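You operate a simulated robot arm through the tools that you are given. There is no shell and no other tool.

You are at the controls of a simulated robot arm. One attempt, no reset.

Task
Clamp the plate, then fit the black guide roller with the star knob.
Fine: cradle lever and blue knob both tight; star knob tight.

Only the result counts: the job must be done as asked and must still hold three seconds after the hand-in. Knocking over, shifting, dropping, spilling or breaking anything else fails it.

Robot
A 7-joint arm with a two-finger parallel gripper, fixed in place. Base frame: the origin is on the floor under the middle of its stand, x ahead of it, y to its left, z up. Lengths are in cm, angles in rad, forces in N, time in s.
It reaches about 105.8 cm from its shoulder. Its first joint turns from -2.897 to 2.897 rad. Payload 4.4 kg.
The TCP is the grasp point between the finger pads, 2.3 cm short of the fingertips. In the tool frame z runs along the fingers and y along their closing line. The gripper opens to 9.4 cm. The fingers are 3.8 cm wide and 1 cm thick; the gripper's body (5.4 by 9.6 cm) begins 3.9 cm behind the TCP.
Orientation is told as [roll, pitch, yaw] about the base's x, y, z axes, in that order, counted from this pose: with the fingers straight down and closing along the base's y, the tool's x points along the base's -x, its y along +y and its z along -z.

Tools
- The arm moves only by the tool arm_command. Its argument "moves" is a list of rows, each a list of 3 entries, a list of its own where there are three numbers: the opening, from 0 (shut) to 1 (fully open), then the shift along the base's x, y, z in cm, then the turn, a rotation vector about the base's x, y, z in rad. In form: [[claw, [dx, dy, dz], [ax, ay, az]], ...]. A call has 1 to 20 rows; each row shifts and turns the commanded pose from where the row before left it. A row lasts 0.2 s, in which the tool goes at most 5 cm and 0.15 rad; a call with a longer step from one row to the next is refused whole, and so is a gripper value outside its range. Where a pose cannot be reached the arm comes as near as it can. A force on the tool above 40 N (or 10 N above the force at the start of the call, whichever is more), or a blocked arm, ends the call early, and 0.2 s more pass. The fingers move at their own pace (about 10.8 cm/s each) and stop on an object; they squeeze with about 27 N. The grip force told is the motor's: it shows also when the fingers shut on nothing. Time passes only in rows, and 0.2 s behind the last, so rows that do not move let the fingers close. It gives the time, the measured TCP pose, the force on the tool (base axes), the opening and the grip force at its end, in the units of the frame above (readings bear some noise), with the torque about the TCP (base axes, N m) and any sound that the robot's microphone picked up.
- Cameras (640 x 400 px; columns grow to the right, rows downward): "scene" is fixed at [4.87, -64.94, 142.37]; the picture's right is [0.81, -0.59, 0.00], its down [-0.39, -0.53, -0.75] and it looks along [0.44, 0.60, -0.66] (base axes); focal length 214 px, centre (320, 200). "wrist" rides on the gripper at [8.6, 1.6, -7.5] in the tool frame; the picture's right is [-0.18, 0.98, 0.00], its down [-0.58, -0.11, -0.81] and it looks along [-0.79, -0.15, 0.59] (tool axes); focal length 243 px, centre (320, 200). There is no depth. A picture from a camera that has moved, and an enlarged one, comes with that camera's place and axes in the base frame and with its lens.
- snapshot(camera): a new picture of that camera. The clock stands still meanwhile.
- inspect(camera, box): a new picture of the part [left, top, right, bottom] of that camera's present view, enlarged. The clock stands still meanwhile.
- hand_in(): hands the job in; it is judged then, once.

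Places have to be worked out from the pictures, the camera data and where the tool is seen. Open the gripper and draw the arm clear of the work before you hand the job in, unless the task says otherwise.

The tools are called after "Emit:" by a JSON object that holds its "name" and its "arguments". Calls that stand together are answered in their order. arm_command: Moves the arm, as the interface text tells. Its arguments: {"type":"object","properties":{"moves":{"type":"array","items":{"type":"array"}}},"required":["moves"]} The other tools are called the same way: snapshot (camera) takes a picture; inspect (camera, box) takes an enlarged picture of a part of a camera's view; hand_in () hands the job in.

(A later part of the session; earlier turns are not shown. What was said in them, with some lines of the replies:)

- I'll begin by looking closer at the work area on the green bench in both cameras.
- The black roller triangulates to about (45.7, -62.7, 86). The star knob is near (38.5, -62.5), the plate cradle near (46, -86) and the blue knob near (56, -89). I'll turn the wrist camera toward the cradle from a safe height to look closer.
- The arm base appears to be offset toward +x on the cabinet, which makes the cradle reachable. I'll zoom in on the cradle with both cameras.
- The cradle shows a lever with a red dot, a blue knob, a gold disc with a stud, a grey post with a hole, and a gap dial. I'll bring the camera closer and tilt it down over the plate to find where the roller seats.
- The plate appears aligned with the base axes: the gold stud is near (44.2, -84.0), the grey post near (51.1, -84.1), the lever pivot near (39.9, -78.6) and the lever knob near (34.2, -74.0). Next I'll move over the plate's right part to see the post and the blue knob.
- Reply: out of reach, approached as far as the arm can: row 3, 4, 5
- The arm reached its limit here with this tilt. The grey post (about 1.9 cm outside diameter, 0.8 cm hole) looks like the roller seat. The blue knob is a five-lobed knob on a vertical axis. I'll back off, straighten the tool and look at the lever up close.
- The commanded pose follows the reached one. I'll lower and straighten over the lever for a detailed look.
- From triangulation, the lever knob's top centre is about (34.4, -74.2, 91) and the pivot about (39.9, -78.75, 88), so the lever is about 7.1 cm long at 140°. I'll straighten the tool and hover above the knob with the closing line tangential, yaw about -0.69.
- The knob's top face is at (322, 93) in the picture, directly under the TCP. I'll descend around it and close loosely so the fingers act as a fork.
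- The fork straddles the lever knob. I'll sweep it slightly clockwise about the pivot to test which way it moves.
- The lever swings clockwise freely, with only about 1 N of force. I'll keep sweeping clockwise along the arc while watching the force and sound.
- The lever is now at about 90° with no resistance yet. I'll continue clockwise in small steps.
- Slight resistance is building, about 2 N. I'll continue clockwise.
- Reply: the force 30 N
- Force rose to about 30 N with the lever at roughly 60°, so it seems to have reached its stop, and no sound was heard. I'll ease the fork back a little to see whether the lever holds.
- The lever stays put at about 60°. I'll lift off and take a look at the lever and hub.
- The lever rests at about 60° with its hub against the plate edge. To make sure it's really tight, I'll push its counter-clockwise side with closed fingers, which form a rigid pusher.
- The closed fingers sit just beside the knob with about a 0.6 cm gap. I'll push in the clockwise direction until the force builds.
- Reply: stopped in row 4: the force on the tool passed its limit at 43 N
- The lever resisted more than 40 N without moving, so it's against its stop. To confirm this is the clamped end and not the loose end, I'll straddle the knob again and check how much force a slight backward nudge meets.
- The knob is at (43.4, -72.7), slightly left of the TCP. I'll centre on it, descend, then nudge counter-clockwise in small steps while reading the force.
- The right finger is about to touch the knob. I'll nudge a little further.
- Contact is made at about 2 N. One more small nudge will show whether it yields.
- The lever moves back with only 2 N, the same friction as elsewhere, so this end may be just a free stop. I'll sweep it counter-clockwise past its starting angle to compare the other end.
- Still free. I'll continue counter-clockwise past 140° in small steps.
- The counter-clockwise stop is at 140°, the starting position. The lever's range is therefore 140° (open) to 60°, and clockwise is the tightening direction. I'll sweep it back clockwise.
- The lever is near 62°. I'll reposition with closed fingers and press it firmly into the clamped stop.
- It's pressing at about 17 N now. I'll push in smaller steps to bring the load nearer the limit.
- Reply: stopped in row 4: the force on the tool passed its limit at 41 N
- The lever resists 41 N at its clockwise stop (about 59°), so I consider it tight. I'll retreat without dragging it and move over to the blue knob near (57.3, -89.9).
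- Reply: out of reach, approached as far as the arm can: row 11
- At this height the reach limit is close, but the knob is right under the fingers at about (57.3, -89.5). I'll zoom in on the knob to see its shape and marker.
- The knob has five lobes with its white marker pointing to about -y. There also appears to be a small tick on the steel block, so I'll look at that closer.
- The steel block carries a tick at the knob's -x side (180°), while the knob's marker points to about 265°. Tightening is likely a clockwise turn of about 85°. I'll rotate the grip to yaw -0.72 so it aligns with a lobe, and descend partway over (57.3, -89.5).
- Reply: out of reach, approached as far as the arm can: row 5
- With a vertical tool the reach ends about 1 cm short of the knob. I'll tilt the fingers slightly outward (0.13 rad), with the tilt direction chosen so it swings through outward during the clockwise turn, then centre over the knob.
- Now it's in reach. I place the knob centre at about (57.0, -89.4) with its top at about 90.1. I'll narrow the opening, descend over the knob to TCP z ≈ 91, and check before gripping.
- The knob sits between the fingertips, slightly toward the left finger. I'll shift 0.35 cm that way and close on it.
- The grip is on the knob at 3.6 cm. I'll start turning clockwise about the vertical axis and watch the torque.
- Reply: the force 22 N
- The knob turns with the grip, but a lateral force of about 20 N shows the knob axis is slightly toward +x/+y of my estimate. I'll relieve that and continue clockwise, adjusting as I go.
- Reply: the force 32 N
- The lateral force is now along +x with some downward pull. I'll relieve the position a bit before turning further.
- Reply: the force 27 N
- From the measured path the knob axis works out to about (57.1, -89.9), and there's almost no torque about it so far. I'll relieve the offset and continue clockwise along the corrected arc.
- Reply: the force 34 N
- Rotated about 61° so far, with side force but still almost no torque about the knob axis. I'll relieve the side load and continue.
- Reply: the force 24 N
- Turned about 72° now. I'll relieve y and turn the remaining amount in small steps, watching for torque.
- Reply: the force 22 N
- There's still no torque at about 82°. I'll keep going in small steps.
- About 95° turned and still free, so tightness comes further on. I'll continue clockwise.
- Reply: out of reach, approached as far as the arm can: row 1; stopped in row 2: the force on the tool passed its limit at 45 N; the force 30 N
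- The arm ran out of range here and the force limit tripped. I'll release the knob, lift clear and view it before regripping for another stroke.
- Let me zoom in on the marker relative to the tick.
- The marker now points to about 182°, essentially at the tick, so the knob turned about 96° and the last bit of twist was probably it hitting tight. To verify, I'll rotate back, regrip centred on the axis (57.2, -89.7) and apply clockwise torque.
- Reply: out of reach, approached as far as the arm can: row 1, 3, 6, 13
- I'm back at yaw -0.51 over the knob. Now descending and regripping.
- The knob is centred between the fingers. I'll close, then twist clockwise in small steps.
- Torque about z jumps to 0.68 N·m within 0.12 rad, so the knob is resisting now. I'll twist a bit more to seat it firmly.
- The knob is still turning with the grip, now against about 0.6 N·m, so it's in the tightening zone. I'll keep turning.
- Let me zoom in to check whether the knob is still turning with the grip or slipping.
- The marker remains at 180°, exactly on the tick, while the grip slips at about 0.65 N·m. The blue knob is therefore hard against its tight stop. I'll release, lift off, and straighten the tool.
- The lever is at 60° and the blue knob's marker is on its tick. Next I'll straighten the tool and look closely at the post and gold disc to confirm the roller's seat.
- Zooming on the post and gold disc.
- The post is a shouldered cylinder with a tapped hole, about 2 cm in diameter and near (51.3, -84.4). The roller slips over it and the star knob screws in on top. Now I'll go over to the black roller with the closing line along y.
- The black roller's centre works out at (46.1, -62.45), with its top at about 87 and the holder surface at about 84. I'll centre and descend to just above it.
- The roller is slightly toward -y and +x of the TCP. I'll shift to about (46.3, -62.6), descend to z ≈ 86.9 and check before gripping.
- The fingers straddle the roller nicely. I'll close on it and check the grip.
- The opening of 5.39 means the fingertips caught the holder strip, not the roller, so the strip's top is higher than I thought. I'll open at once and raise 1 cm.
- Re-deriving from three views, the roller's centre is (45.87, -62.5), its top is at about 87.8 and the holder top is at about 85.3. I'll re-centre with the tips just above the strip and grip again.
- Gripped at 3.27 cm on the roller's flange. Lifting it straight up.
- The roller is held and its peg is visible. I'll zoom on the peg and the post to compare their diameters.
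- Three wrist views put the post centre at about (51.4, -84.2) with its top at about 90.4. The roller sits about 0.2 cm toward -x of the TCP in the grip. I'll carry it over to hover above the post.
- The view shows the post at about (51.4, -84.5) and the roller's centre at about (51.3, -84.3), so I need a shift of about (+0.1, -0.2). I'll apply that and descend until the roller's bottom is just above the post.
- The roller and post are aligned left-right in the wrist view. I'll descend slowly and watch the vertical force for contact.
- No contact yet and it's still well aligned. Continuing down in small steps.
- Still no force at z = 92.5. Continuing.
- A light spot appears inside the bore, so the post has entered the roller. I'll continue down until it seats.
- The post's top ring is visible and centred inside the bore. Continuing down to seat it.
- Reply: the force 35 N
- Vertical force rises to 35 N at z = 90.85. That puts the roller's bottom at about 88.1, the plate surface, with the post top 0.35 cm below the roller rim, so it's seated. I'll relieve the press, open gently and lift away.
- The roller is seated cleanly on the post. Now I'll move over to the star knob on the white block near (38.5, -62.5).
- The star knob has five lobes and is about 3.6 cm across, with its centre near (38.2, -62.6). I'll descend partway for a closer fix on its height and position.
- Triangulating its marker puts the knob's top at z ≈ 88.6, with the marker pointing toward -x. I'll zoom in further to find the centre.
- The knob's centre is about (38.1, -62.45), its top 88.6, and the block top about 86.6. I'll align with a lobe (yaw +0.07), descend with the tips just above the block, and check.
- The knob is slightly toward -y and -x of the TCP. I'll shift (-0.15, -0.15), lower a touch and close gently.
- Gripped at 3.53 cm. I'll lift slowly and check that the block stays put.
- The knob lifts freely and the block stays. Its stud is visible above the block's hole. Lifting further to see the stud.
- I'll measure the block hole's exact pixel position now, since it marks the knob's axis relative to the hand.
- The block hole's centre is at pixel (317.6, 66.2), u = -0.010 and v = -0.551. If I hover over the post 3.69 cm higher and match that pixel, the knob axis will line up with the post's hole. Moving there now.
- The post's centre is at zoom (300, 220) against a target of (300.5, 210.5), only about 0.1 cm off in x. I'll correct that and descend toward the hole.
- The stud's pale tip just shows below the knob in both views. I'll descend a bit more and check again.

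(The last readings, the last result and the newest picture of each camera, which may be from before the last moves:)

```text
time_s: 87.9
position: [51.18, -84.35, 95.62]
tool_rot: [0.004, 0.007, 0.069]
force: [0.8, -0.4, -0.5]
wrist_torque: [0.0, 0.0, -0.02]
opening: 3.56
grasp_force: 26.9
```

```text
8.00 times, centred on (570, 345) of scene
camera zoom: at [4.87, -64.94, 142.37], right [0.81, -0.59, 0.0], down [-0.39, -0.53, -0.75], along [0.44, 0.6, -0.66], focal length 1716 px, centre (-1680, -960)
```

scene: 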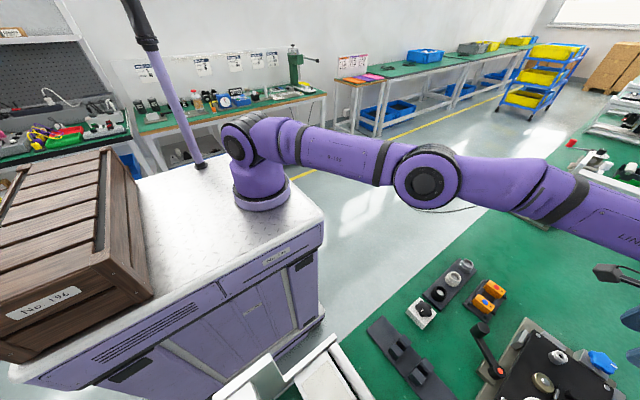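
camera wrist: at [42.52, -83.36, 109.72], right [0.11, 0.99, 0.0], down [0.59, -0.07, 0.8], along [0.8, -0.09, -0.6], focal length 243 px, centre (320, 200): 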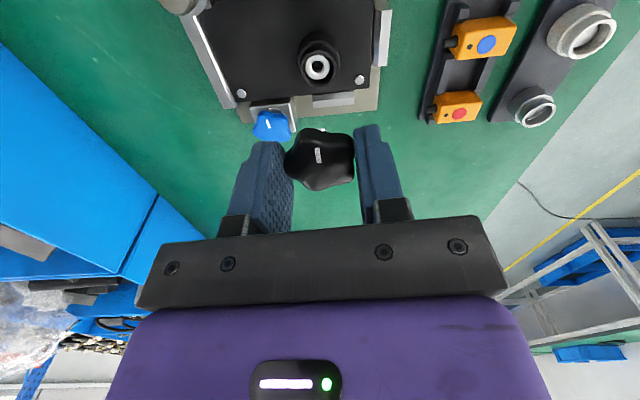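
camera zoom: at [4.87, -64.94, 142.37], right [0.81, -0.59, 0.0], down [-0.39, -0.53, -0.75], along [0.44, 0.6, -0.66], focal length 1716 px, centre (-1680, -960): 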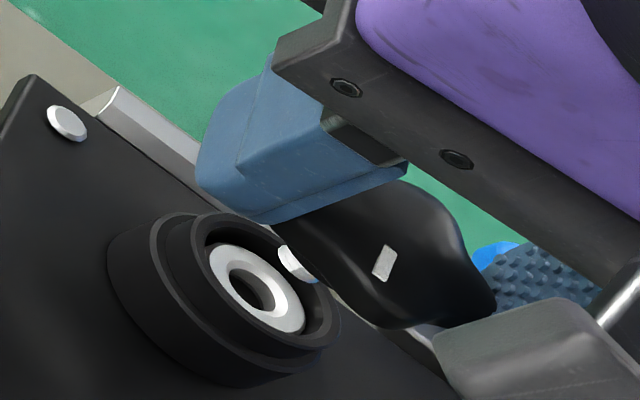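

The stud tip appears slightly to the right (+y) of the hole in the wrist view. I'll zoom in to measure both offsets.

Emit:
{"name": "inspect", "arguments": {"camera": "scene", "box": [555, 340, 585, 362]}}

Emit:
{"name": "inspect", "arguments": {"camera": "wrist", "box": [300, 95, 340, 135]}}

```text
16.00 times, centred on (570, 351) of scene
camera zoom: at [4.87, -64.94, 142.37], right [0.81, -0.59, 0.0], down [-0.39, -0.53, -0.75], along [0.44, 0.6, -0.66], focal length 3432 px, centre (-3680, -2216)
```

zoom: 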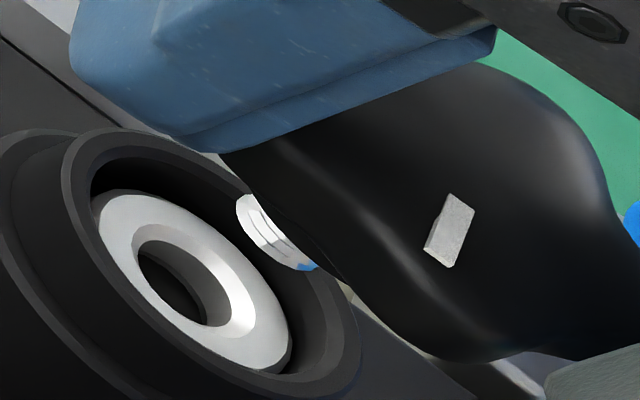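

```text
10.00 times, centred on (320, 115) of wrist
camera zoom: at [42.58, -83.42, 103.25], right [0.11, 0.99, 0.0], down [0.59, -0.07, 0.8], along [0.8, -0.09, -0.6], focal length 2426 px, centre (320, 1050)
```

zoom: 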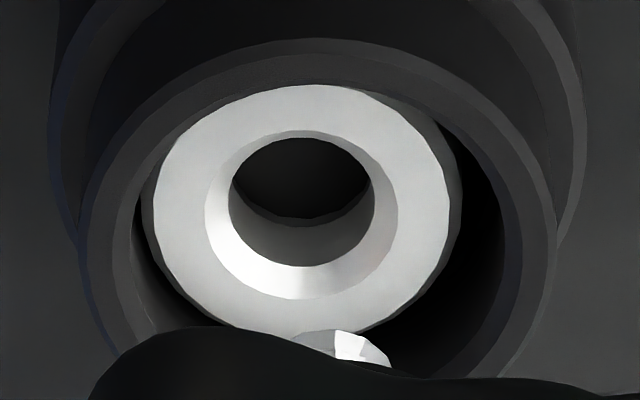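

The stud is about 0.18 cm toward +y of the hole, and x looks fine within 0.1 cm. I'll correct (-0.05, -0.19) and descend a bit, then recheck.

Emit:
{"name": "arm_command", "arguments": {"moves": [[0, [-0.05, -0.19, 0], [0, 0, 0]], [0, [0, 0, -0.5], [0, 0, 0]], [0, [0, 0, -0.5], [0, 0, 0]], [0, [0, 0, 0], [0, 0, 0]]]}}

Emit:
{"name": "inspect", "arguments": {"camera": "wrist", "box": [300, 95, 340, 135]}}

Emit:
{"name": "inspect", "arguments": {"camera": "scene", "box": [555, 340, 585, 362]}}

```text
time_s: 88.9
position: [51.25, -84.66, 94.72]
tool_rot: [0.005, 0.008, 0.07]
force: [-0.7, 0.4, -0.3]
wrist_torque: [0.02, -0.02, 0.01]
opening: 3.53
grasp_force: 26.8
```

```text
10.00 times, centred on (320, 115) of wrist
camera zoom: at [42.58, -83.57, 102.31], right [0.11, 0.99, 0.0], down [0.59, -0.07, 0.8], along [0.8, -0.09, -0.6], focal length 2426 px, centre (320, 1050)
```

zoom: 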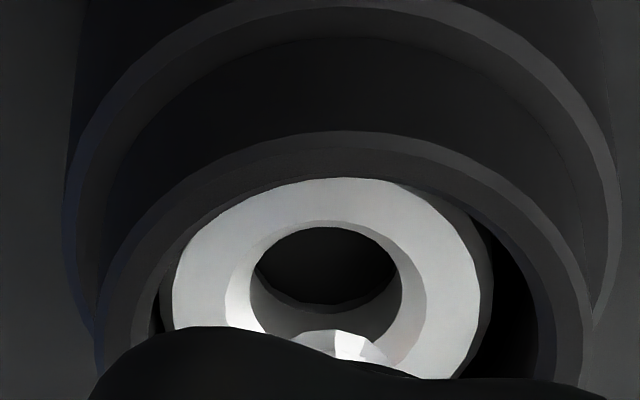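

```text
16.00 times, centred on (570, 351) of scene
camera zoom: at [4.87, -64.94, 142.37], right [0.81, -0.59, 0.0], down [-0.39, -0.53, -0.75], along [0.44, 0.6, -0.66], focal length 3432 px, centre (-3680, -2216)
```

zoom: 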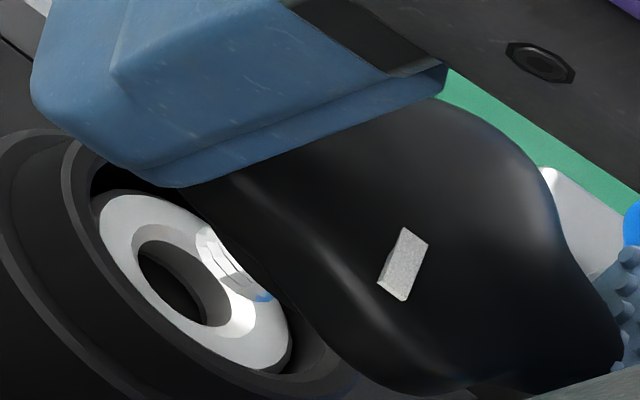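

Now the stud and hole are aligned in the wrist view. I'll lower gently while monitoring the force.

Emit:
{"name": "arm_command", "arguments": {"moves": [[0, [0, 0, -0.3], [0, 0, 0]], [0, [0, 0, -0.3], [0, 0, 0]], [0, [0, 0, -0.2], [0, 0, 0]], [0, [0, 0, 0], [0, 0, 0]]]}}

Emit:
{"name": "inspect", "arguments": {"camera": "wrist", "box": [290, 95, 350, 145]}}

Emit:
{"name": "inspect", "arguments": {"camera": "scene", "box": [550, 335, 590, 365]}}

```text
time_s: 89.9
position: [51.2, -84.63, 93.85]
tool_rot: [0.007, 0.008, 0.069]
force: [-0.6, 0.0, 0.1]
wrist_torque: [-0.02, -0.03, 0.02]
opening: 3.56
grasp_force: 27.3
```

```text
8.00 times, centred on (320, 120) of wrist
camera zoom: at [42.58, -83.59, 101.45], right [0.11, 0.99, 0.0], down [0.59, -0.07, 0.8], along [0.8, -0.09, -0.6], focal length 1941 px, centre (320, 840)
```

zoom: 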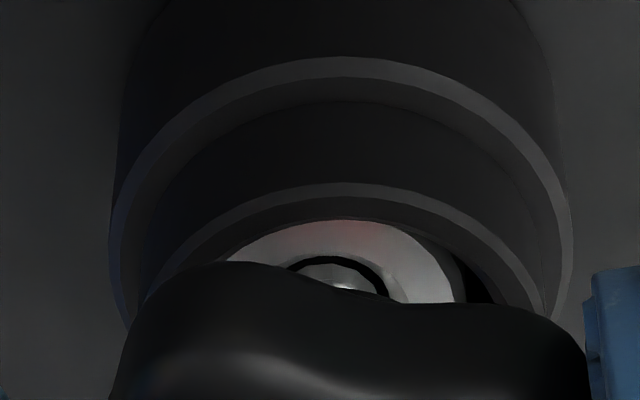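

```text
13.33 times, centred on (570, 350) of scene
camera zoom: at [4.87, -64.94, 142.37], right [0.81, -0.59, 0.0], down [-0.39, -0.53, -0.75], along [0.44, 0.6, -0.66], focal length 2860 px, centre (-3013, -1800)
```

zoom: 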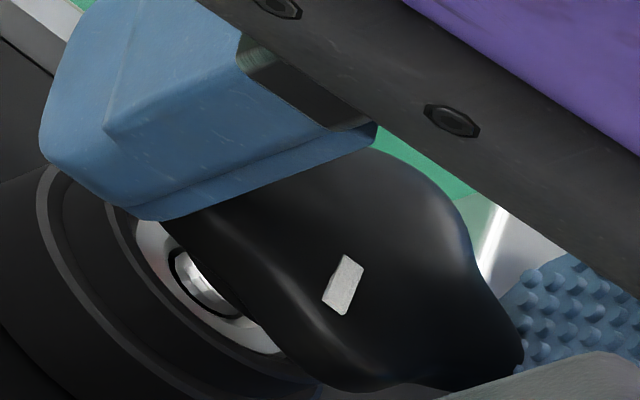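

The stud is entering the hole with an even dark ring around it. Continuing down gently until there's contact.

Emit:
{"name": "arm_command", "arguments": {"moves": [[0, [0, 0, -0.2], [0, 0, 0]], [0, [0, 0, -0.2], [0, 0, 0]], [0, [0, 0, 0], [0, 0, 0]]]}}

Emit:
{"name": "arm_command", "arguments": {"moves": [[0, [0, 0, -0.15], [0, 0, 0]], [0, [0, 0, -0.15], [0, 0, 0]], [0, [0, 0, 0], [0, 0, 0]]]}}

Emit:
{"name": "inspect", "arguments": {"camera": "scene", "box": [540, 330, 600, 375]}}

```text
time_s: 90.7
position: [51.18, -84.42, 93.43]
tool_rot: [0.005, 0.008, 0.07]
force: [1.0, 0.9, 0.1]
wrist_torque: [-0.03, -0.07, 0.01]
opening: 3.55
grasp_force: 27.5
```

```text
time_s: 91.5
position: [51.07, -84.56, 93.42]
tool_rot: [0.004, 0.005, 0.07]
force: [0.4, 1.9, 15.6]
wrist_torque: [0.12, 0.01, -0.04]
opening: 3.56
grasp_force: 26.8
```

```text
8.89 times, centred on (570, 352) of scene
camera zoom: at [4.87, -64.94, 142.37], right [0.81, -0.59, 0.0], down [-0.39, -0.53, -0.75], along [0.44, 0.6, -0.66], focal length 1906 px, centre (-1902, -1156)
```

zoom: 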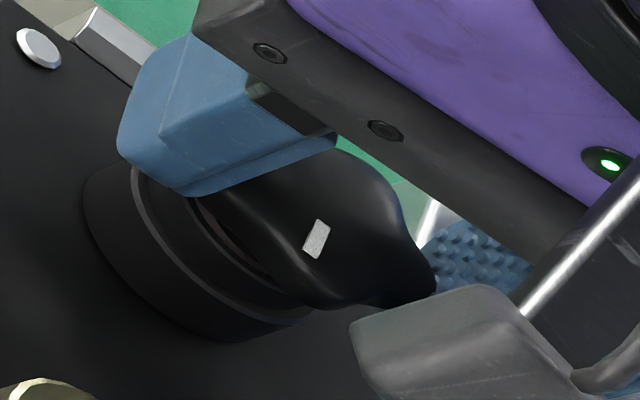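

Contact at 15.6 N with the stud about 0.5 cm into the hole, at the thread start. Now I'll begin turning clockwise with a light downward press, following the axis at about (51.4, -84.53).

Emit:
{"name": "arm_command", "arguments": {"moves": [[0, [0.006, 0.022, 0], [0, 0, -0.1]], [0, [0.006, 0.022, -0.01], [0, 0, -0.1]], [0, [0.008, 0.022, -0.01], [0, 0, -0.1]], [0, [0.01, 0.022, -0.01], [0, 0, -0.1]], [0, [0.012, 0.021, -0.01], [0, 0, -0.1]]]}}

Emit:
{"name": "inspect", "arguments": {"camera": "wrist", "box": [260, 80, 380, 200]}}

```text
time_s: 92.7
position: [51.25, -84.49, 93.19]
tool_rot: [0.003, 0.003, -0.434]
force: [3.0, -11.7, 20.7]
wrist_torque: [-0.3, -0.04, -0.06]
opening: 3.56
grasp_force: 27.3
```

```text
3.33 times, centred on (320, 140) of wrist
camera zoom: at [44.12, -79.39, 100.82], right [0.58, 0.82, 0.0], down [0.48, -0.35, 0.8], along [0.66, -0.46, -0.6], focal length 809 px, centre (320, 400)
```

zoom: 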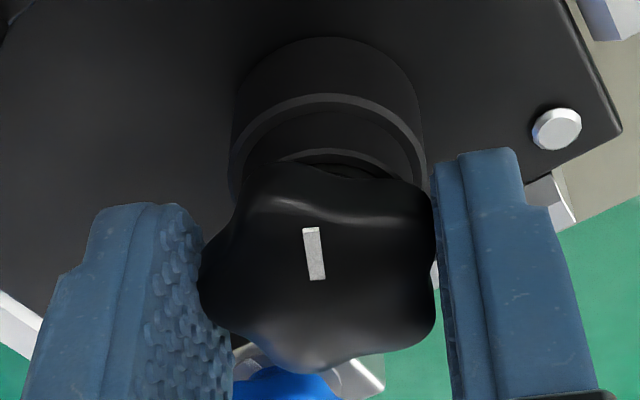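

It's turning with a small descent (z 93.19). There's a side force of -11.7 N in y, so I'll relieve y and continue.

Emit:
{"name": "arm_command", "arguments": {"moves": [[0, [0.01, -0.1, 0], [0, 0, -0.06]], [0, [0.012, 0.0, -0.02], [0, 0, -0.1]], [0, [0.014, 0.01, -0.02], [0, 0, -0.1]], [0, [0.016, 0.01, -0.02], [0, 0, -0.1]], [0, [0.018, 0.01, -0.02], [0, 0, -0.1]]]}}

Emit:
{"name": "inspect", "arguments": {"camera": "wrist", "box": [260, 80, 380, 200]}}

```text
time_s: 93.9
position: [51.23, -84.38, 93.05]
tool_rot: [0.005, 0.008, -0.892]
force: [-2.2, 6.8, 19.3]
wrist_torque: [0.19, 0.11, 0.02]
opening: 3.53
grasp_force: 26.7
```

```text
3.33 times, centred on (320, 140) of wrist
camera zoom: at [47.14, -76.72, 100.71], right [0.88, 0.47, 0.0], down [0.28, -0.53, 0.8], along [0.38, -0.7, -0.6], focal length 809 px, centre (320, 400)
```

zoom: 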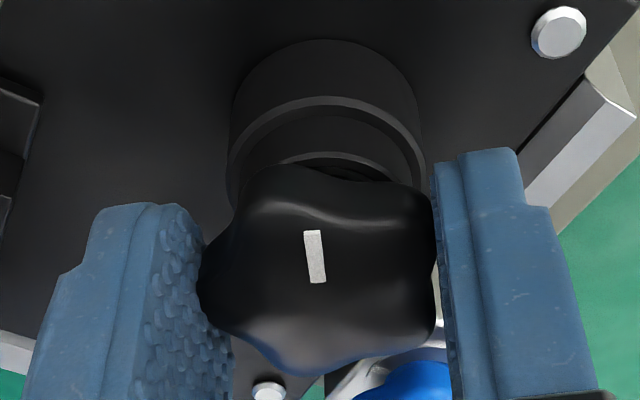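

Descending to 93.05 with steady light forces. I'll continue the stroke.

Emit:
{"name": "arm_command", "arguments": {"moves": [[0, [0.018, 0.03, -0.01], [0, 0, -0.1]], [0, [0.02, 0.01, -0.01], [0, 0, -0.1]], [0, [0.02, 0.008, -0.01], [0, 0, -0.1]], [0, [0.022, 0.006, -0.01], [0, 0, -0.1]], [0, [0.022, 0.004, -0.01], [0, 0, -0.1]]]}}

Emit:
{"name": "inspect", "arguments": {"camera": "wrist", "box": [260, 80, 380, 200]}}

```text
time_s: 95.1
position: [51.26, -84.33, 92.95]
tool_rot: [0.004, 0.007, -1.393]
force: [-4.5, 6.9, 13.8]
wrist_torque: [0.26, 0.2, -0.02]
opening: 3.57
grasp_force: 26.4
```

```text
3.33 times, centred on (320, 140) of wrist
camera zoom: at [51.43, -75.62, 100.62], right [1.0, -0.01, 0.0], down [-0.01, -0.6, 0.8], along [0.0, -0.8, -0.6], focal length 809 px, centre (320, 400)
```

zoom: 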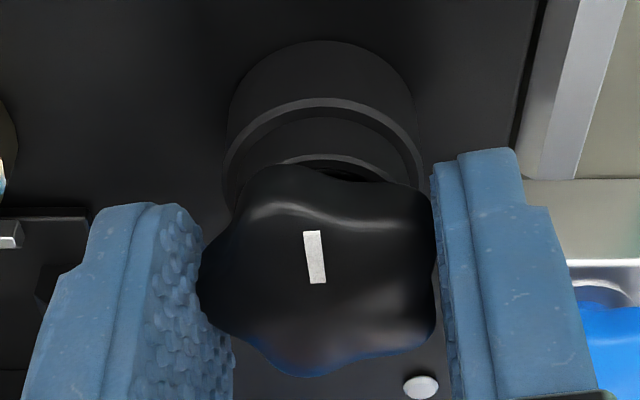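

It's still screwing down (92.95) with low torque. Continuing clockwise.

Emit:
{"name": "arm_command", "arguments": {"moves": [[0, [0.0, 0.02, -0.02], [0, 0, -0.1]], [0, [0.022, 0.0, -0.02], [0, 0, -0.1]], [0, [0.022, 0.0, -0.02], [0, 0, -0.1]], [0, [0.022, -0.002, -0.02], [0, 0, -0.1]], [0, [0.022, -0.004, -0.02], [0, 0, -0.1]]]}}

Emit:
{"name": "inspect", "arguments": {"camera": "wrist", "box": [260, 80, 380, 200]}}

```text
time_s: 96.3
position: [51.45, -84.39, 92.97]
tool_rot: [0.005, 0.007, -1.892]
force: [-7.9, 12.8, 12.8]
wrist_torque: [0.17, 0.2, -0.07]
opening: 3.56
grasp_force: 26.8
```

```text
3.33 times, centred on (320, 140) of wrist
camera zoom: at [55.69, -76.71, 100.53], right [0.87, -0.48, 0.0], down [-0.29, -0.52, 0.8], along [-0.39, -0.7, -0.6], focal length 809 px, centre (320, 400)
```

zoom: 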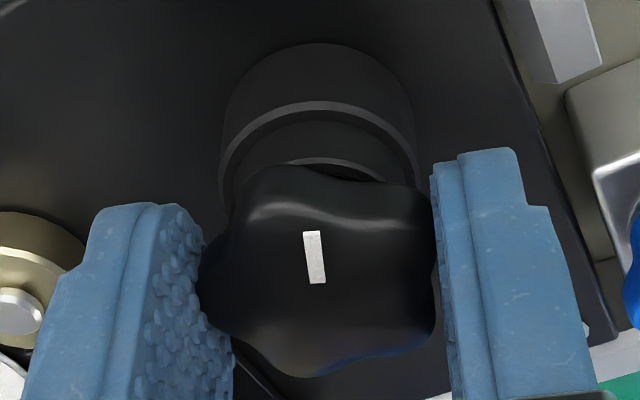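

Continuing. It's descending slowly, and I'll relieve the slight side load.

Emit:
{"name": "arm_command", "arguments": {"moves": [[0, [-0.04, 0.08, -0.02], [0, 0, -0.06]], [0, [0.022, -0.004, -0.02], [0, 0, -0.1]], [0, [0.022, -0.006, -0.02], [0, 0, -0.1]], [0, [0.022, -0.008, -0.02], [0, 0, -0.1]], [0, [0.02, -0.01, -0.02], [0, 0, -0.1]]]}}

Emit:
{"name": "inspect", "arguments": {"camera": "wrist", "box": [260, 80, 380, 200]}}

```text
time_s: 97.5
position: [51.5, -84.44, 92.84]
tool_rot: [0.006, 0.004, -2.353]
force: [-2.4, 3.3, 16.4]
wrist_torque: [-0.02, 0.09, -0.01]
opening: 3.56
grasp_force: 27.1
```

```text
3.33 times, centred on (320, 140) of wrist
camera zoom: at [58.71, -79.4, 100.43], right [0.57, -0.82, 0.0], down [-0.49, -0.34, 0.8], along [-0.66, -0.46, -0.6], focal length 809 px, centre (320, 400)
```

zoom: 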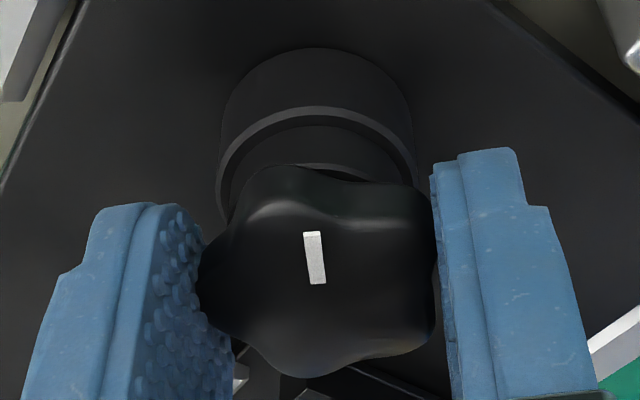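

The stroke has reached yaw -2.35. I'll try a few more steps before regripping.

Emit:
{"name": "arm_command", "arguments": {"moves": [[0, [0.02, -0.012, -0.02], [0, 0, -0.1]], [0, [0.018, -0.014, -0.02], [0, 0, -0.1]], [0, [0.016, -0.014, -0.02], [0, 0, -0.1]]]}}

```text
time_s: 98.3
position: [51.47, -84.53, 92.77]
tool_rot: [0.003, 0.007, -2.653]
force: [-6.2, 3.9, 16.0]
wrist_torque: [-0.02, 0.34, -0.05]
opening: 3.55
grasp_force: 27.2
```

Still no limit. Continuing further.

Emit:
{"name": "arm_command", "arguments": {"moves": [[0, [0.0, 0.0, -0.02], [0, 0, -0.1]], [0, [0.014, -0.016, -0.02], [0, 0, -0.1]], [0, [0.012, -0.018, -0.02], [0, 0, -0.1]]]}}

Emit:
{"name": "inspect", "arguments": {"camera": "wrist", "box": [260, 80, 380, 200]}}

```text
time_s: 99.1
position: [51.38, -84.48, 92.74]
tool_rot: [0.007, 0.007, -2.95]
force: [-5.0, 2.5, 19.1]
wrist_torque: [-0.02, 0.32, 0.06]
opening: 3.57
grasp_force: 27.1
```

```text
3.33 times, centred on (320, 140) of wrist
camera zoom: at [60.33, -84.4, 100.36], right [0.0, -1.0, 0.0], down [-0.6, 0.0, 0.8], along [-0.8, -0.01, -0.6], focal length 809 px, centre (320, 400)
```

zoom: 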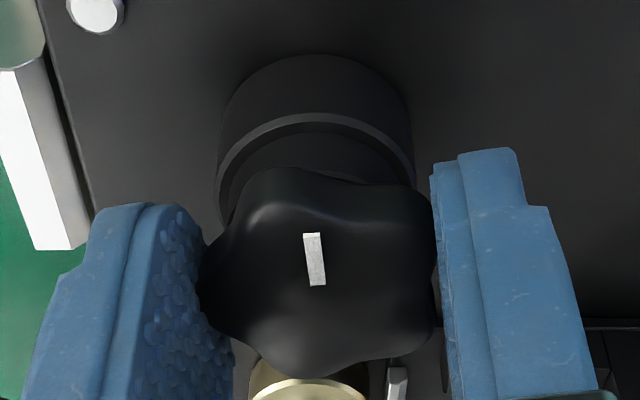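

Still smooth; z = 92.74 and the knob is nearing the roller rim. Continuing.

Emit:
{"name": "arm_command", "arguments": {"moves": [[0, [-0.02, 0.0, -0.01], [0, 0, -0.1]], [0, [0.01, -0.018, -0.015], [0, 0, -0.1]], [0, [0.008, -0.02, -0.015], [0, 0, -0.1]]]}}

```text
time_s: 99.9
position: [51.73, -84.58, 92.75]
tool_rot: [0.008, 0.01, 3.031]
force: [4.2, -12.4, 15.9]
wrist_torque: [-0.02, -0.02, 0.48]
opening: 3.56
grasp_force: 27.2
```

Torque about z has risen to +0.48 N·m, so the knob is starting to tighten. I'll continue in small steps.

Emit:
{"name": "arm_command", "arguments": {"moves": [[0, [0.0, -0.05, 0], [0, 0, -0.06]], [0, [0.0, -0.01, 0], [0, 0, -0.06]], [0, [0, 0, 0], [0, 0, 0]]]}}

Emit:
{"name": "inspect", "arguments": {"camera": "wrist", "box": [260, 80, 380, 200]}}

Emit:
{"name": "inspect", "arguments": {"camera": "scene", "box": [520, 310, 610, 390]}}

```text
time_s: 100.7
position: [51.57, -84.59, 92.62]
tool_rot: [0.006, 0.007, 2.911]
force: [-1.4, -11.9, 17.1]
wrist_torque: [0.08, 0.01, 0.43]
opening: 3.51
grasp_force: 27.5
```

```text
3.33 times, centred on (320, 140) of wrist
camera zoom: at [59.61, -88.03, 100.27], right [-0.4, -0.92, 0.0], down [-0.55, 0.24, 0.8], along [-0.73, 0.32, -0.6], focal length 809 px, centre (320, 400)
```

zoom: 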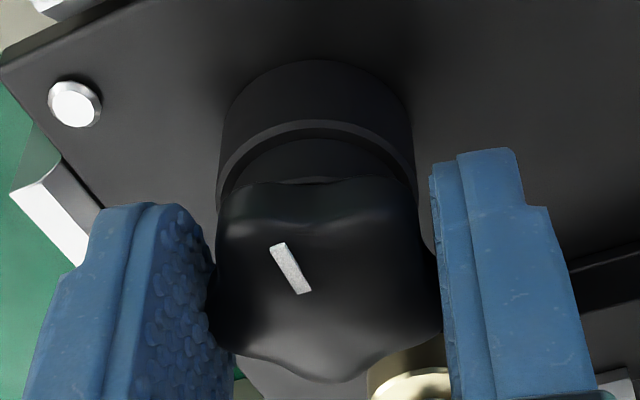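

```text
5.00 times, centred on (565, 350) of scene
camera zoom: at [4.87, -64.94, 142.37], right [0.81, -0.59, 0.0], down [-0.39, -0.53, -0.75], along [0.44, 0.6, -0.66], focal length 1072 px, centre (-905, -550)
```

zoom: 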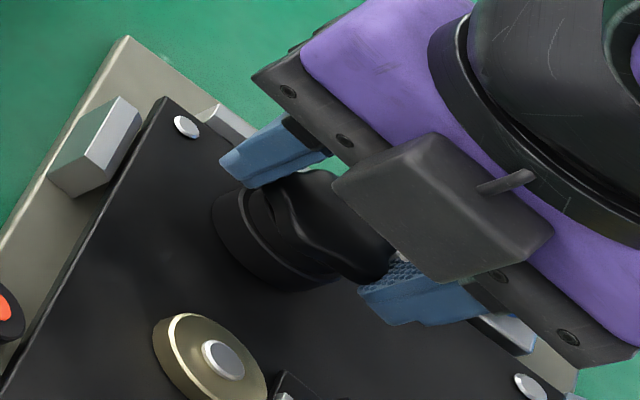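

The knob slipped in the fingers at about 0.45 N·m (its marker rotated in the view), so it may be seated. I'll release, lift, and inspect the result.

Emit:
{"name": "arm_command", "arguments": {"moves": [[0.2, [0, 0, 0], [0, 0, 0]], [0.45, [0, 0, 0], [0, 0, 0]], [0.6, [0, 0, 0], [0, 0, 0]], [0.6, [0, 0, 1.0], [0, 0, 0]], [0.6, [0, 0, 2.0], [0, 0, 0]], [0.6, [0, 0, 2.0], [0, 0, 0]], [0.6, [0, 0, 0], [0, 0, 0]]]}}

Emit:
{"name": "inspect", "arguments": {"camera": "wrist", "box": [260, 50, 380, 170]}}

Emit:
{"name": "inspect", "arguments": {"camera": "scene", "box": [530, 325, 600, 380]}}

```text
time_s: 102.3
position: [51.47, -84.79, 97.55]
tool_rot: [0.004, 0.006, 2.912]
force: [-0.3, -1.1, 0.0]
wrist_torque: [0.03, 0.0, -0.02]
opening: 5.65
grasp_force: 0.0
```

```text
3.33 times, centred on (320, 110) of wrist
camera zoom: at [59.63, -88.25, 105.18], right [-0.4, -0.92, 0.0], down [-0.55, 0.24, 0.8], along [-0.74, 0.32, -0.6], focal length 809 px, centre (320, 500)
```

zoom: 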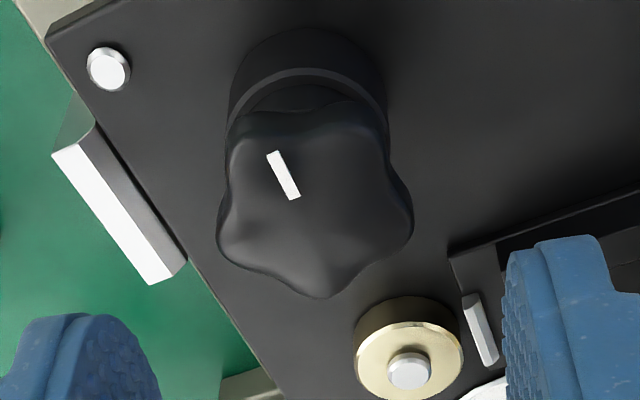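

```text
7.27 times, centred on (565, 352) of scene
camera zoom: at [4.87, -64.94, 142.37], right [0.81, -0.59, 0.0], down [-0.39, -0.53, -0.75], along [0.44, 0.6, -0.66], focal length 1560 px, centre (-1462, -909)
```

zoom: 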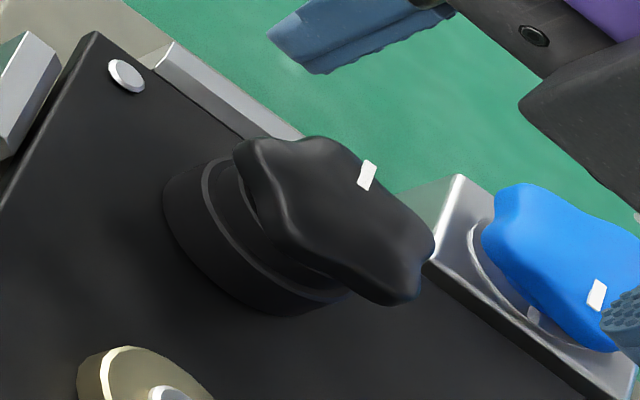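

The star knob is on, with its marker now pointing to +x. It turned about 180° from the pick orientation before resisting. I'll regrip and twist again to verify it's at its tight stop.

Emit:
{"name": "arm_command", "arguments": {"moves": [[0.6, [-0.03, 0.15, 0], [0, 0, 0.1]], [0.6, [-0.03, 0.15, 0], [0, 0, 0.1]], [0.6, [0, 0.05, 0], [0, 0, 0.1]], [0.6, [0, 0, -2.0], [0, 0, 0]], [0.6, [0, 0, -2.0], [0, 0, 0]], [0.6, [0, 0, -0.9], [0, 0, 0]], [0.6, [0, 0, 0], [0, 0, 0]]]}}

Emit:
{"name": "inspect", "arguments": {"camera": "wrist", "box": [250, 70, 390, 220]}}

```text
time_s: 103.9
position: [51.44, -84.26, 92.84]
tool_rot: [0.006, 0.007, -3.071]
force: [0.3, 0.5, -0.4]
wrist_torque: [0.01, 0.0, 0.01]
opening: 5.62
grasp_force: 0.0
```

```text
2.67 times, centred on (320, 145) of wrist
camera zoom: at [60.26, -85.19, 100.39], right [-0.11, -0.99, 0.0], down [-0.59, 0.07, 0.8], along [-0.8, 0.09, -0.6], focal length 647 px, centre (320, 347)
```

zoom: 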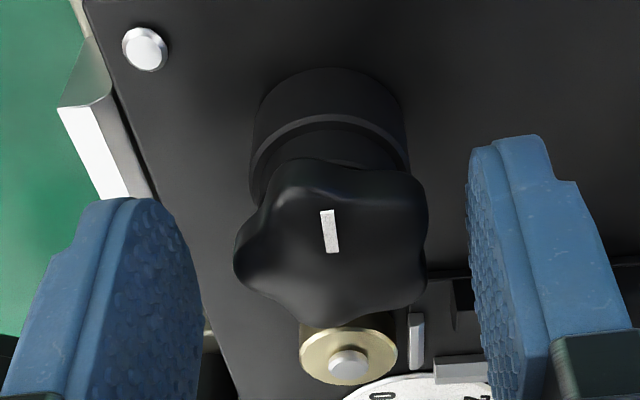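

The knob is centred between the fingers with a lobe on the closing line. I'll close and twist clockwise in small steps.

Emit:
{"name": "arm_command", "arguments": {"moves": [[0.4, [0, 0, -0.15], [0, 0, 0]], [0.2, [0, 0, 0], [0, 0, 0]], [0, [0, 0, 0], [0, 0, 0]], [0, [0, 0, 0], [0, 0, 0]]]}}

Emit:
{"name": "arm_command", "arguments": {"moves": [[0, [0, 0, 0], [0, 0, -0.06]], [0, [0, 0, 0], [0, 0, -0.06]], [0, [0, 0, 0], [0, 0, 0]]]}}

Emit:
{"name": "inspect", "arguments": {"camera": "wrist", "box": [250, 70, 390, 220]}}

```text
time_s: 104.9
position: [51.53, -84.42, 92.81]
tool_rot: [0.013, 0.007, -3.068]
force: [3.8, -20.0, -3.1]
wrist_torque: [-0.08, 0.04, 0.09]
opening: 3.57
grasp_force: 26.8
stopped in row 4: the force on the tool passed its limit at 41 N (the readings are from after the stop); the commanded pose is now the measured one
```

```text
time_s: 105.7
position: [51.68, -84.46, 92.76]
tool_rot: [0.013, 0.009, 3.093]
force: [15.6, -34.2, -3.0]
wrist_torque: [-0.49, -0.25, 0.46]
opening: 3.55
grasp_force: 26.9
```

```text
2.67 times, centred on (320, 145) of wrist
camera zoom: at [60.23, -86.44, 100.46], right [-0.23, -0.97, 0.01], down [-0.58, 0.15, 0.8], along [-0.78, 0.18, -0.6], focal length 647 px, centre (320, 347)
```

zoom: 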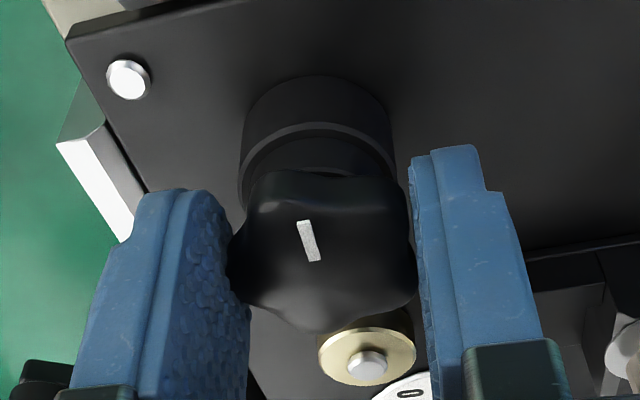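

The marker hasn't moved while torque is at 0.46 N·m, and there's a lateral load since the hand is off-centre. I'll relieve that and apply another twist with the load centred.

Emit:
{"name": "arm_command", "arguments": {"moves": [[0, [0.1, -0.2, 0], [0, 0, 0]], [0, [0.05, -0.12, 0], [0, 0, 0]], [0, [0, 0, 0], [0, 0, -0.06]], [0, [0, 0, 0], [0, 0, -0.06]], [0, [0, 0, 0], [0, 0, 0]]]}}

Emit:
{"name": "inspect", "arguments": {"camera": "wrist", "box": [250, 70, 390, 220]}}

```text
time_s: 106.9
position: [51.55, -84.62, 92.76]
tool_rot: [0.006, 0.006, 2.971]
force: [-6.6, 12.2, -0.1]
wrist_torque: [0.35, 0.22, 0.42]
opening: 3.57
grasp_force: 27.1
```

```text
2.67 times, centred on (320, 145) of wrist
camera zoom: at [59.81, -87.55, 100.39], right [-0.35, -0.94, 0.01], down [-0.56, 0.21, 0.8], along [-0.75, 0.28, -0.6], focal length 647 px, centre (320, 347)
```

zoom: 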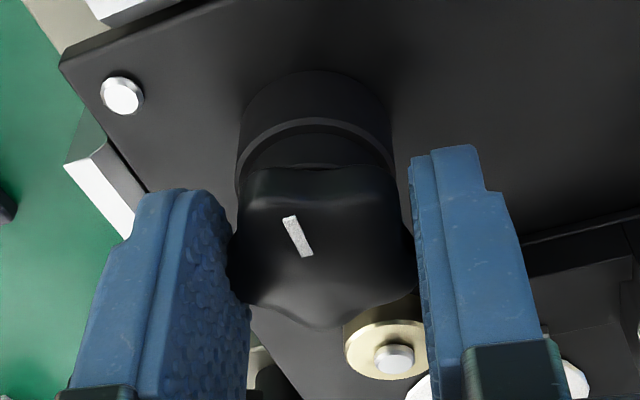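

The marker stays put at about -1 to -2° while the hand slips at about 0.45 N·m. The torque only appeared at half a turn, just as abruptly as on the blue knob's stop. The star knob is therefore at its tight stop, so I'll release and lift clear.

Emit:
{"name": "arm_command", "arguments": {"moves": [[0.2, [0, 0, 0], [0, 0, 0]], [0.45, [0, 0, 0], [0, 0, 0]], [0.62, [0, 0, 0], [0, 0, 0]], [0.62, [0, 0, 1.0], [0, 0, 0]], [0.62, [0, 0, 2.0], [0, 0, 0]], [0.62, [0, 0, 3.0], [0, 0, 0]], [0.62, [0, 0, 3.0], [0, 0, 0.1]], [0.62, [0, 1.0, 1.0], [0, 0, 0.14]], [0.62, [0, 1.0, 0], [0, 0, 0.14]], [0.62, [0, 1.0, 0], [0, 0, 0.14]], [0.62, [0, 1.0, 0], [0, 0, 0.14]], [0.62, [0, 1.0, 0], [0, 0, 0.14]], [0.62, [0, 1.0, 0], [0, 0, 0.14]], [0.62, [0, 1.0, 0], [0, 0, 0.14]], [0.62, [0, 1.0, 0], [0, 0, 0.14]], [0.62, [0, 0, 0], [0, 0, 0]]]}}

Emit:
{"name": "snapshot", "arguments": {"camera": "wrist"}}

Emit:
{"name": "inspect", "arguments": {"camera": "scene", "box": [460, 310, 640, 400]}}

```text
time_s: 110.3
position: [51.56, -76.69, 102.87]
tool_rot: [0.011, 0.007, -2.089]
force: [0.7, -0.2, 0.6]
wrist_torque: [0.05, 0.01, -0.01]
opening: 5.83
grasp_force: 0.1
```

```text
taken
camera wrist: at [57.28, -69.97, 110.47], right [0.76, -0.65, 0.01], down [-0.39, -0.45, 0.8], along [-0.51, -0.61, -0.6], focal length 243 px, centre (320, 200)
```

wrist: 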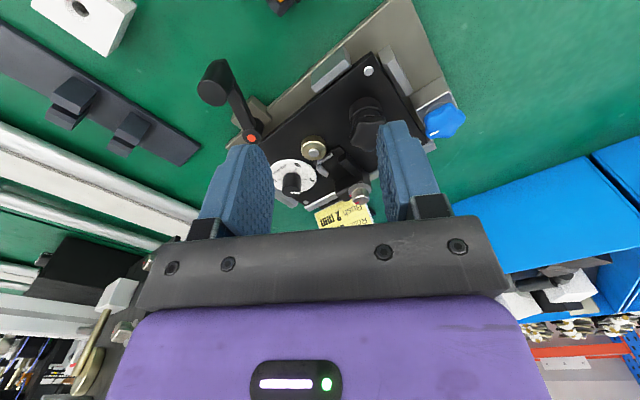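

```text
3.56 times, centred on (550, 355) of scene
camera zoom: at [4.87, -64.94, 142.37], right [0.81, -0.59, 0.0], down [-0.39, -0.53, -0.75], along [0.44, 0.6, -0.66], focal length 763 px, centre (-498, -351)
```

zoom: 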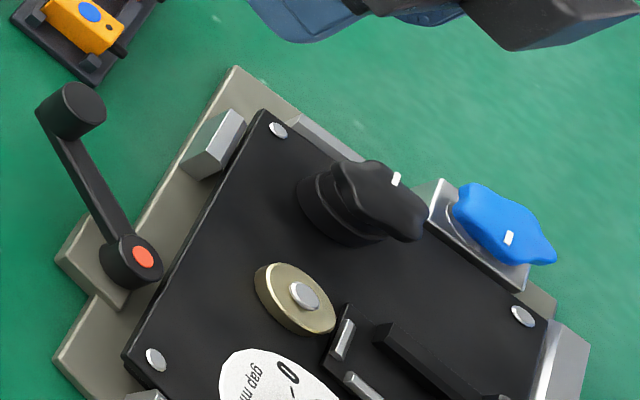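

The lever, blue knob, roller and star knob all look as intended. I'll zoom once more on the star knob's seating and the rest of the bench for any disturbance.

Emit:
{"name": "inspect", "arguments": {"camera": "scene", "box": [535, 335, 615, 390]}}

Emit:
{"name": "inspect", "arguments": {"camera": "wrist", "box": [300, 60, 480, 180]}}

Emit:
{"name": "inspect", "arguments": {"camera": "scene", "box": [360, 245, 520, 400]}}

```text
7.27 times, centred on (575, 362) of scene
camera zoom: at [4.87, -64.94, 142.37], right [0.81, -0.59, 0.0], down [-0.39, -0.53, -0.75], along [0.44, 0.6, -0.66], focal length 1560 px, centre (-1534, -982)
```

zoom: 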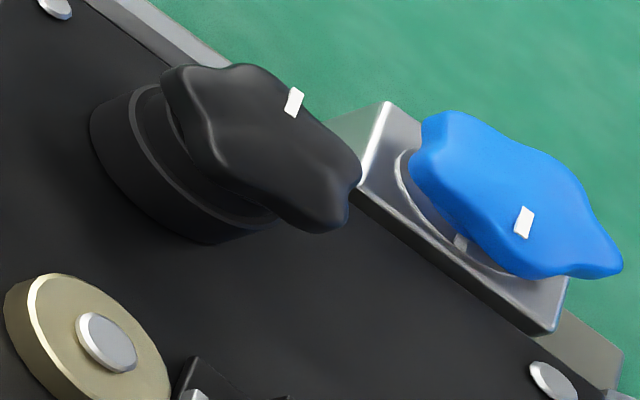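

```text
3.33 times, centred on (390, 120) of wrist
camera zoom: at [57.28, -69.97, 110.47], right [0.76, -0.65, 0.01], down [-0.39, -0.45, 0.8], along [-0.51, -0.61, -0.6], focal length 809 px, centre (87, 467)
```

zoom: 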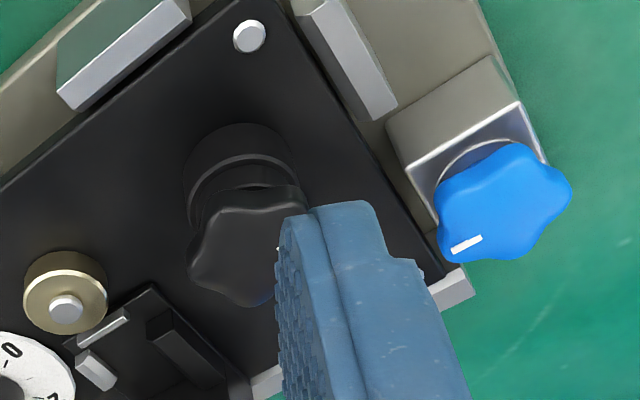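

```text
2.58 times, centred on (440, 322) of scene
camera zoom: at [4.87, -64.94, 142.37], right [0.81, -0.59, 0.0], down [-0.39, -0.53, -0.75], along [0.44, 0.6, -0.66], focal length 554 px, centre (10, -116)
```

zoom: 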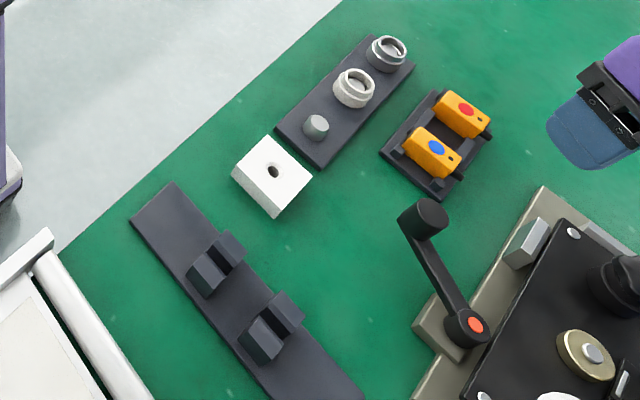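

Everything is in place: the star knob sits on the black roller, the blue marker is on its tick, the lever is at its clamped stop, and the rest of the bench is undisturbed. I'll draw the arm well clear with the gripper open.

Emit:
{"name": "arm_command", "arguments": {"moves": [[1, [-1.5, 2.5, 2], [0, 0, 0.1]], [1, [-1.5, 2.5, 2], [0, 0, 0.1]], [1, [-1.5, 2.5, 2], [0, 0, 0.1]], [1, [-1.5, 2.5, 2], [0, 0, 0.1]], [1, [-2, 2.5, 2], [0, 0, 0.1]], [1, [-2, 2.5, 2], [0, 0, 0.1]], [1, [-2, 2.5, 2], [0, 0, 0.1]], [1, [-2, 2.5, 2], [0, 0, 0.1]], [1, [-2, 2.5, 1], [0, 0, 0.1]], [1, [0, 0, 0], [0, 0, 0]], [1, [0, 0, 0], [0, 0, 0]]]}}

Emit:
{"name": "snapshot", "arguments": {"camera": "scene"}}

Emit:
{"name": "inspect", "arguments": {"camera": "scene", "box": [440, 300, 640, 400]}}

Emit:
{"name": "snapshot", "arguments": {"camera": "wrist"}}

```text
time_s: 112.7
position: [35.38, -54.05, 119.94]
tool_rot: [0.01, 0.006, -1.19]
force: [-0.6, 0.3, 0.3]
wrist_torque: [0.0, -0.02, 0.0]
opening: 9.38
grasp_force: 0.1
```

```text
taken
```

scene: 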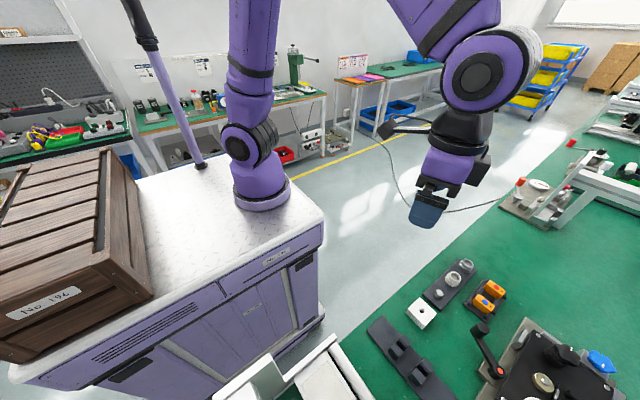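

```text
3.20 times, centred on (540, 350) of scene
camera zoom: at [4.87, -64.94, 142.37], right [0.81, -0.59, 0.0], down [-0.39, -0.53, -0.75], along [0.44, 0.6, -0.66], focal length 686 px, centre (-384, -280)
```

zoom: 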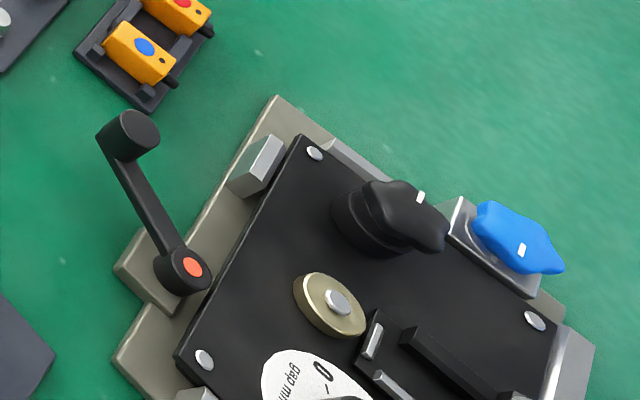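

```text
taken
camera wrist: at [33.86, -45.51, 127.43], right [0.98, 0.19, 0.01], down [0.11, -0.59, 0.8], along [0.16, -0.78, -0.6], focal length 243 px, centre (320, 200)
```

wrist: 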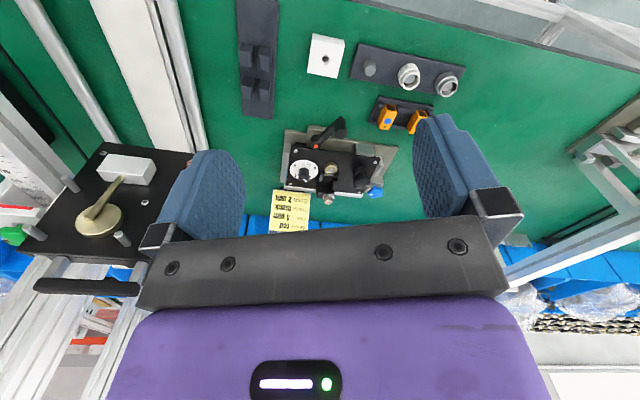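

The arm is clear with the gripper open. The final pictures show the lever and blue knob clamped, the black roller seated, and the star knob screwed down on top, so I'm handing in.

Emit:
{"name": "hand_in", "arguments": {}}

```text
The job is handed in.
```

I clamped the plate, fitted the black guide roller on its post with the star knob, and handed the job in. The hand-in gave no verdict, so everything below comes from my readings and pictures.

- **Cradle lever:** it is at its clockwise stop, about 80° from where it started. It did not move under a push of more than 40 N. It has no friction lock that I could feel: an earlier test moved it back from that stop with about 2 N, and I then pressed it home again.
- **Blue knob:** it is turned clockwise until its white marker meets the tick on the block. It would not turn further, and my grip slipped at about 0.65 N·m.
- **Black roller:** it is seated on the plate over the post. When I pressed it down, the force rose to about 35 N.
- **Star knob:** it is screwed into the post about half a turn, where it stopped abruptly. Two more twists did not move it; the grip slipped at about 0.45 N·m, so I could not apply more torque than that.

While picking up the roller, the fingers first closed on the edge of the roller holder. I opened them at once, and the pictures show no shift in the holder. Nothing else on the bench looks disturbed, and the arm is drawn clear with the gripper open.
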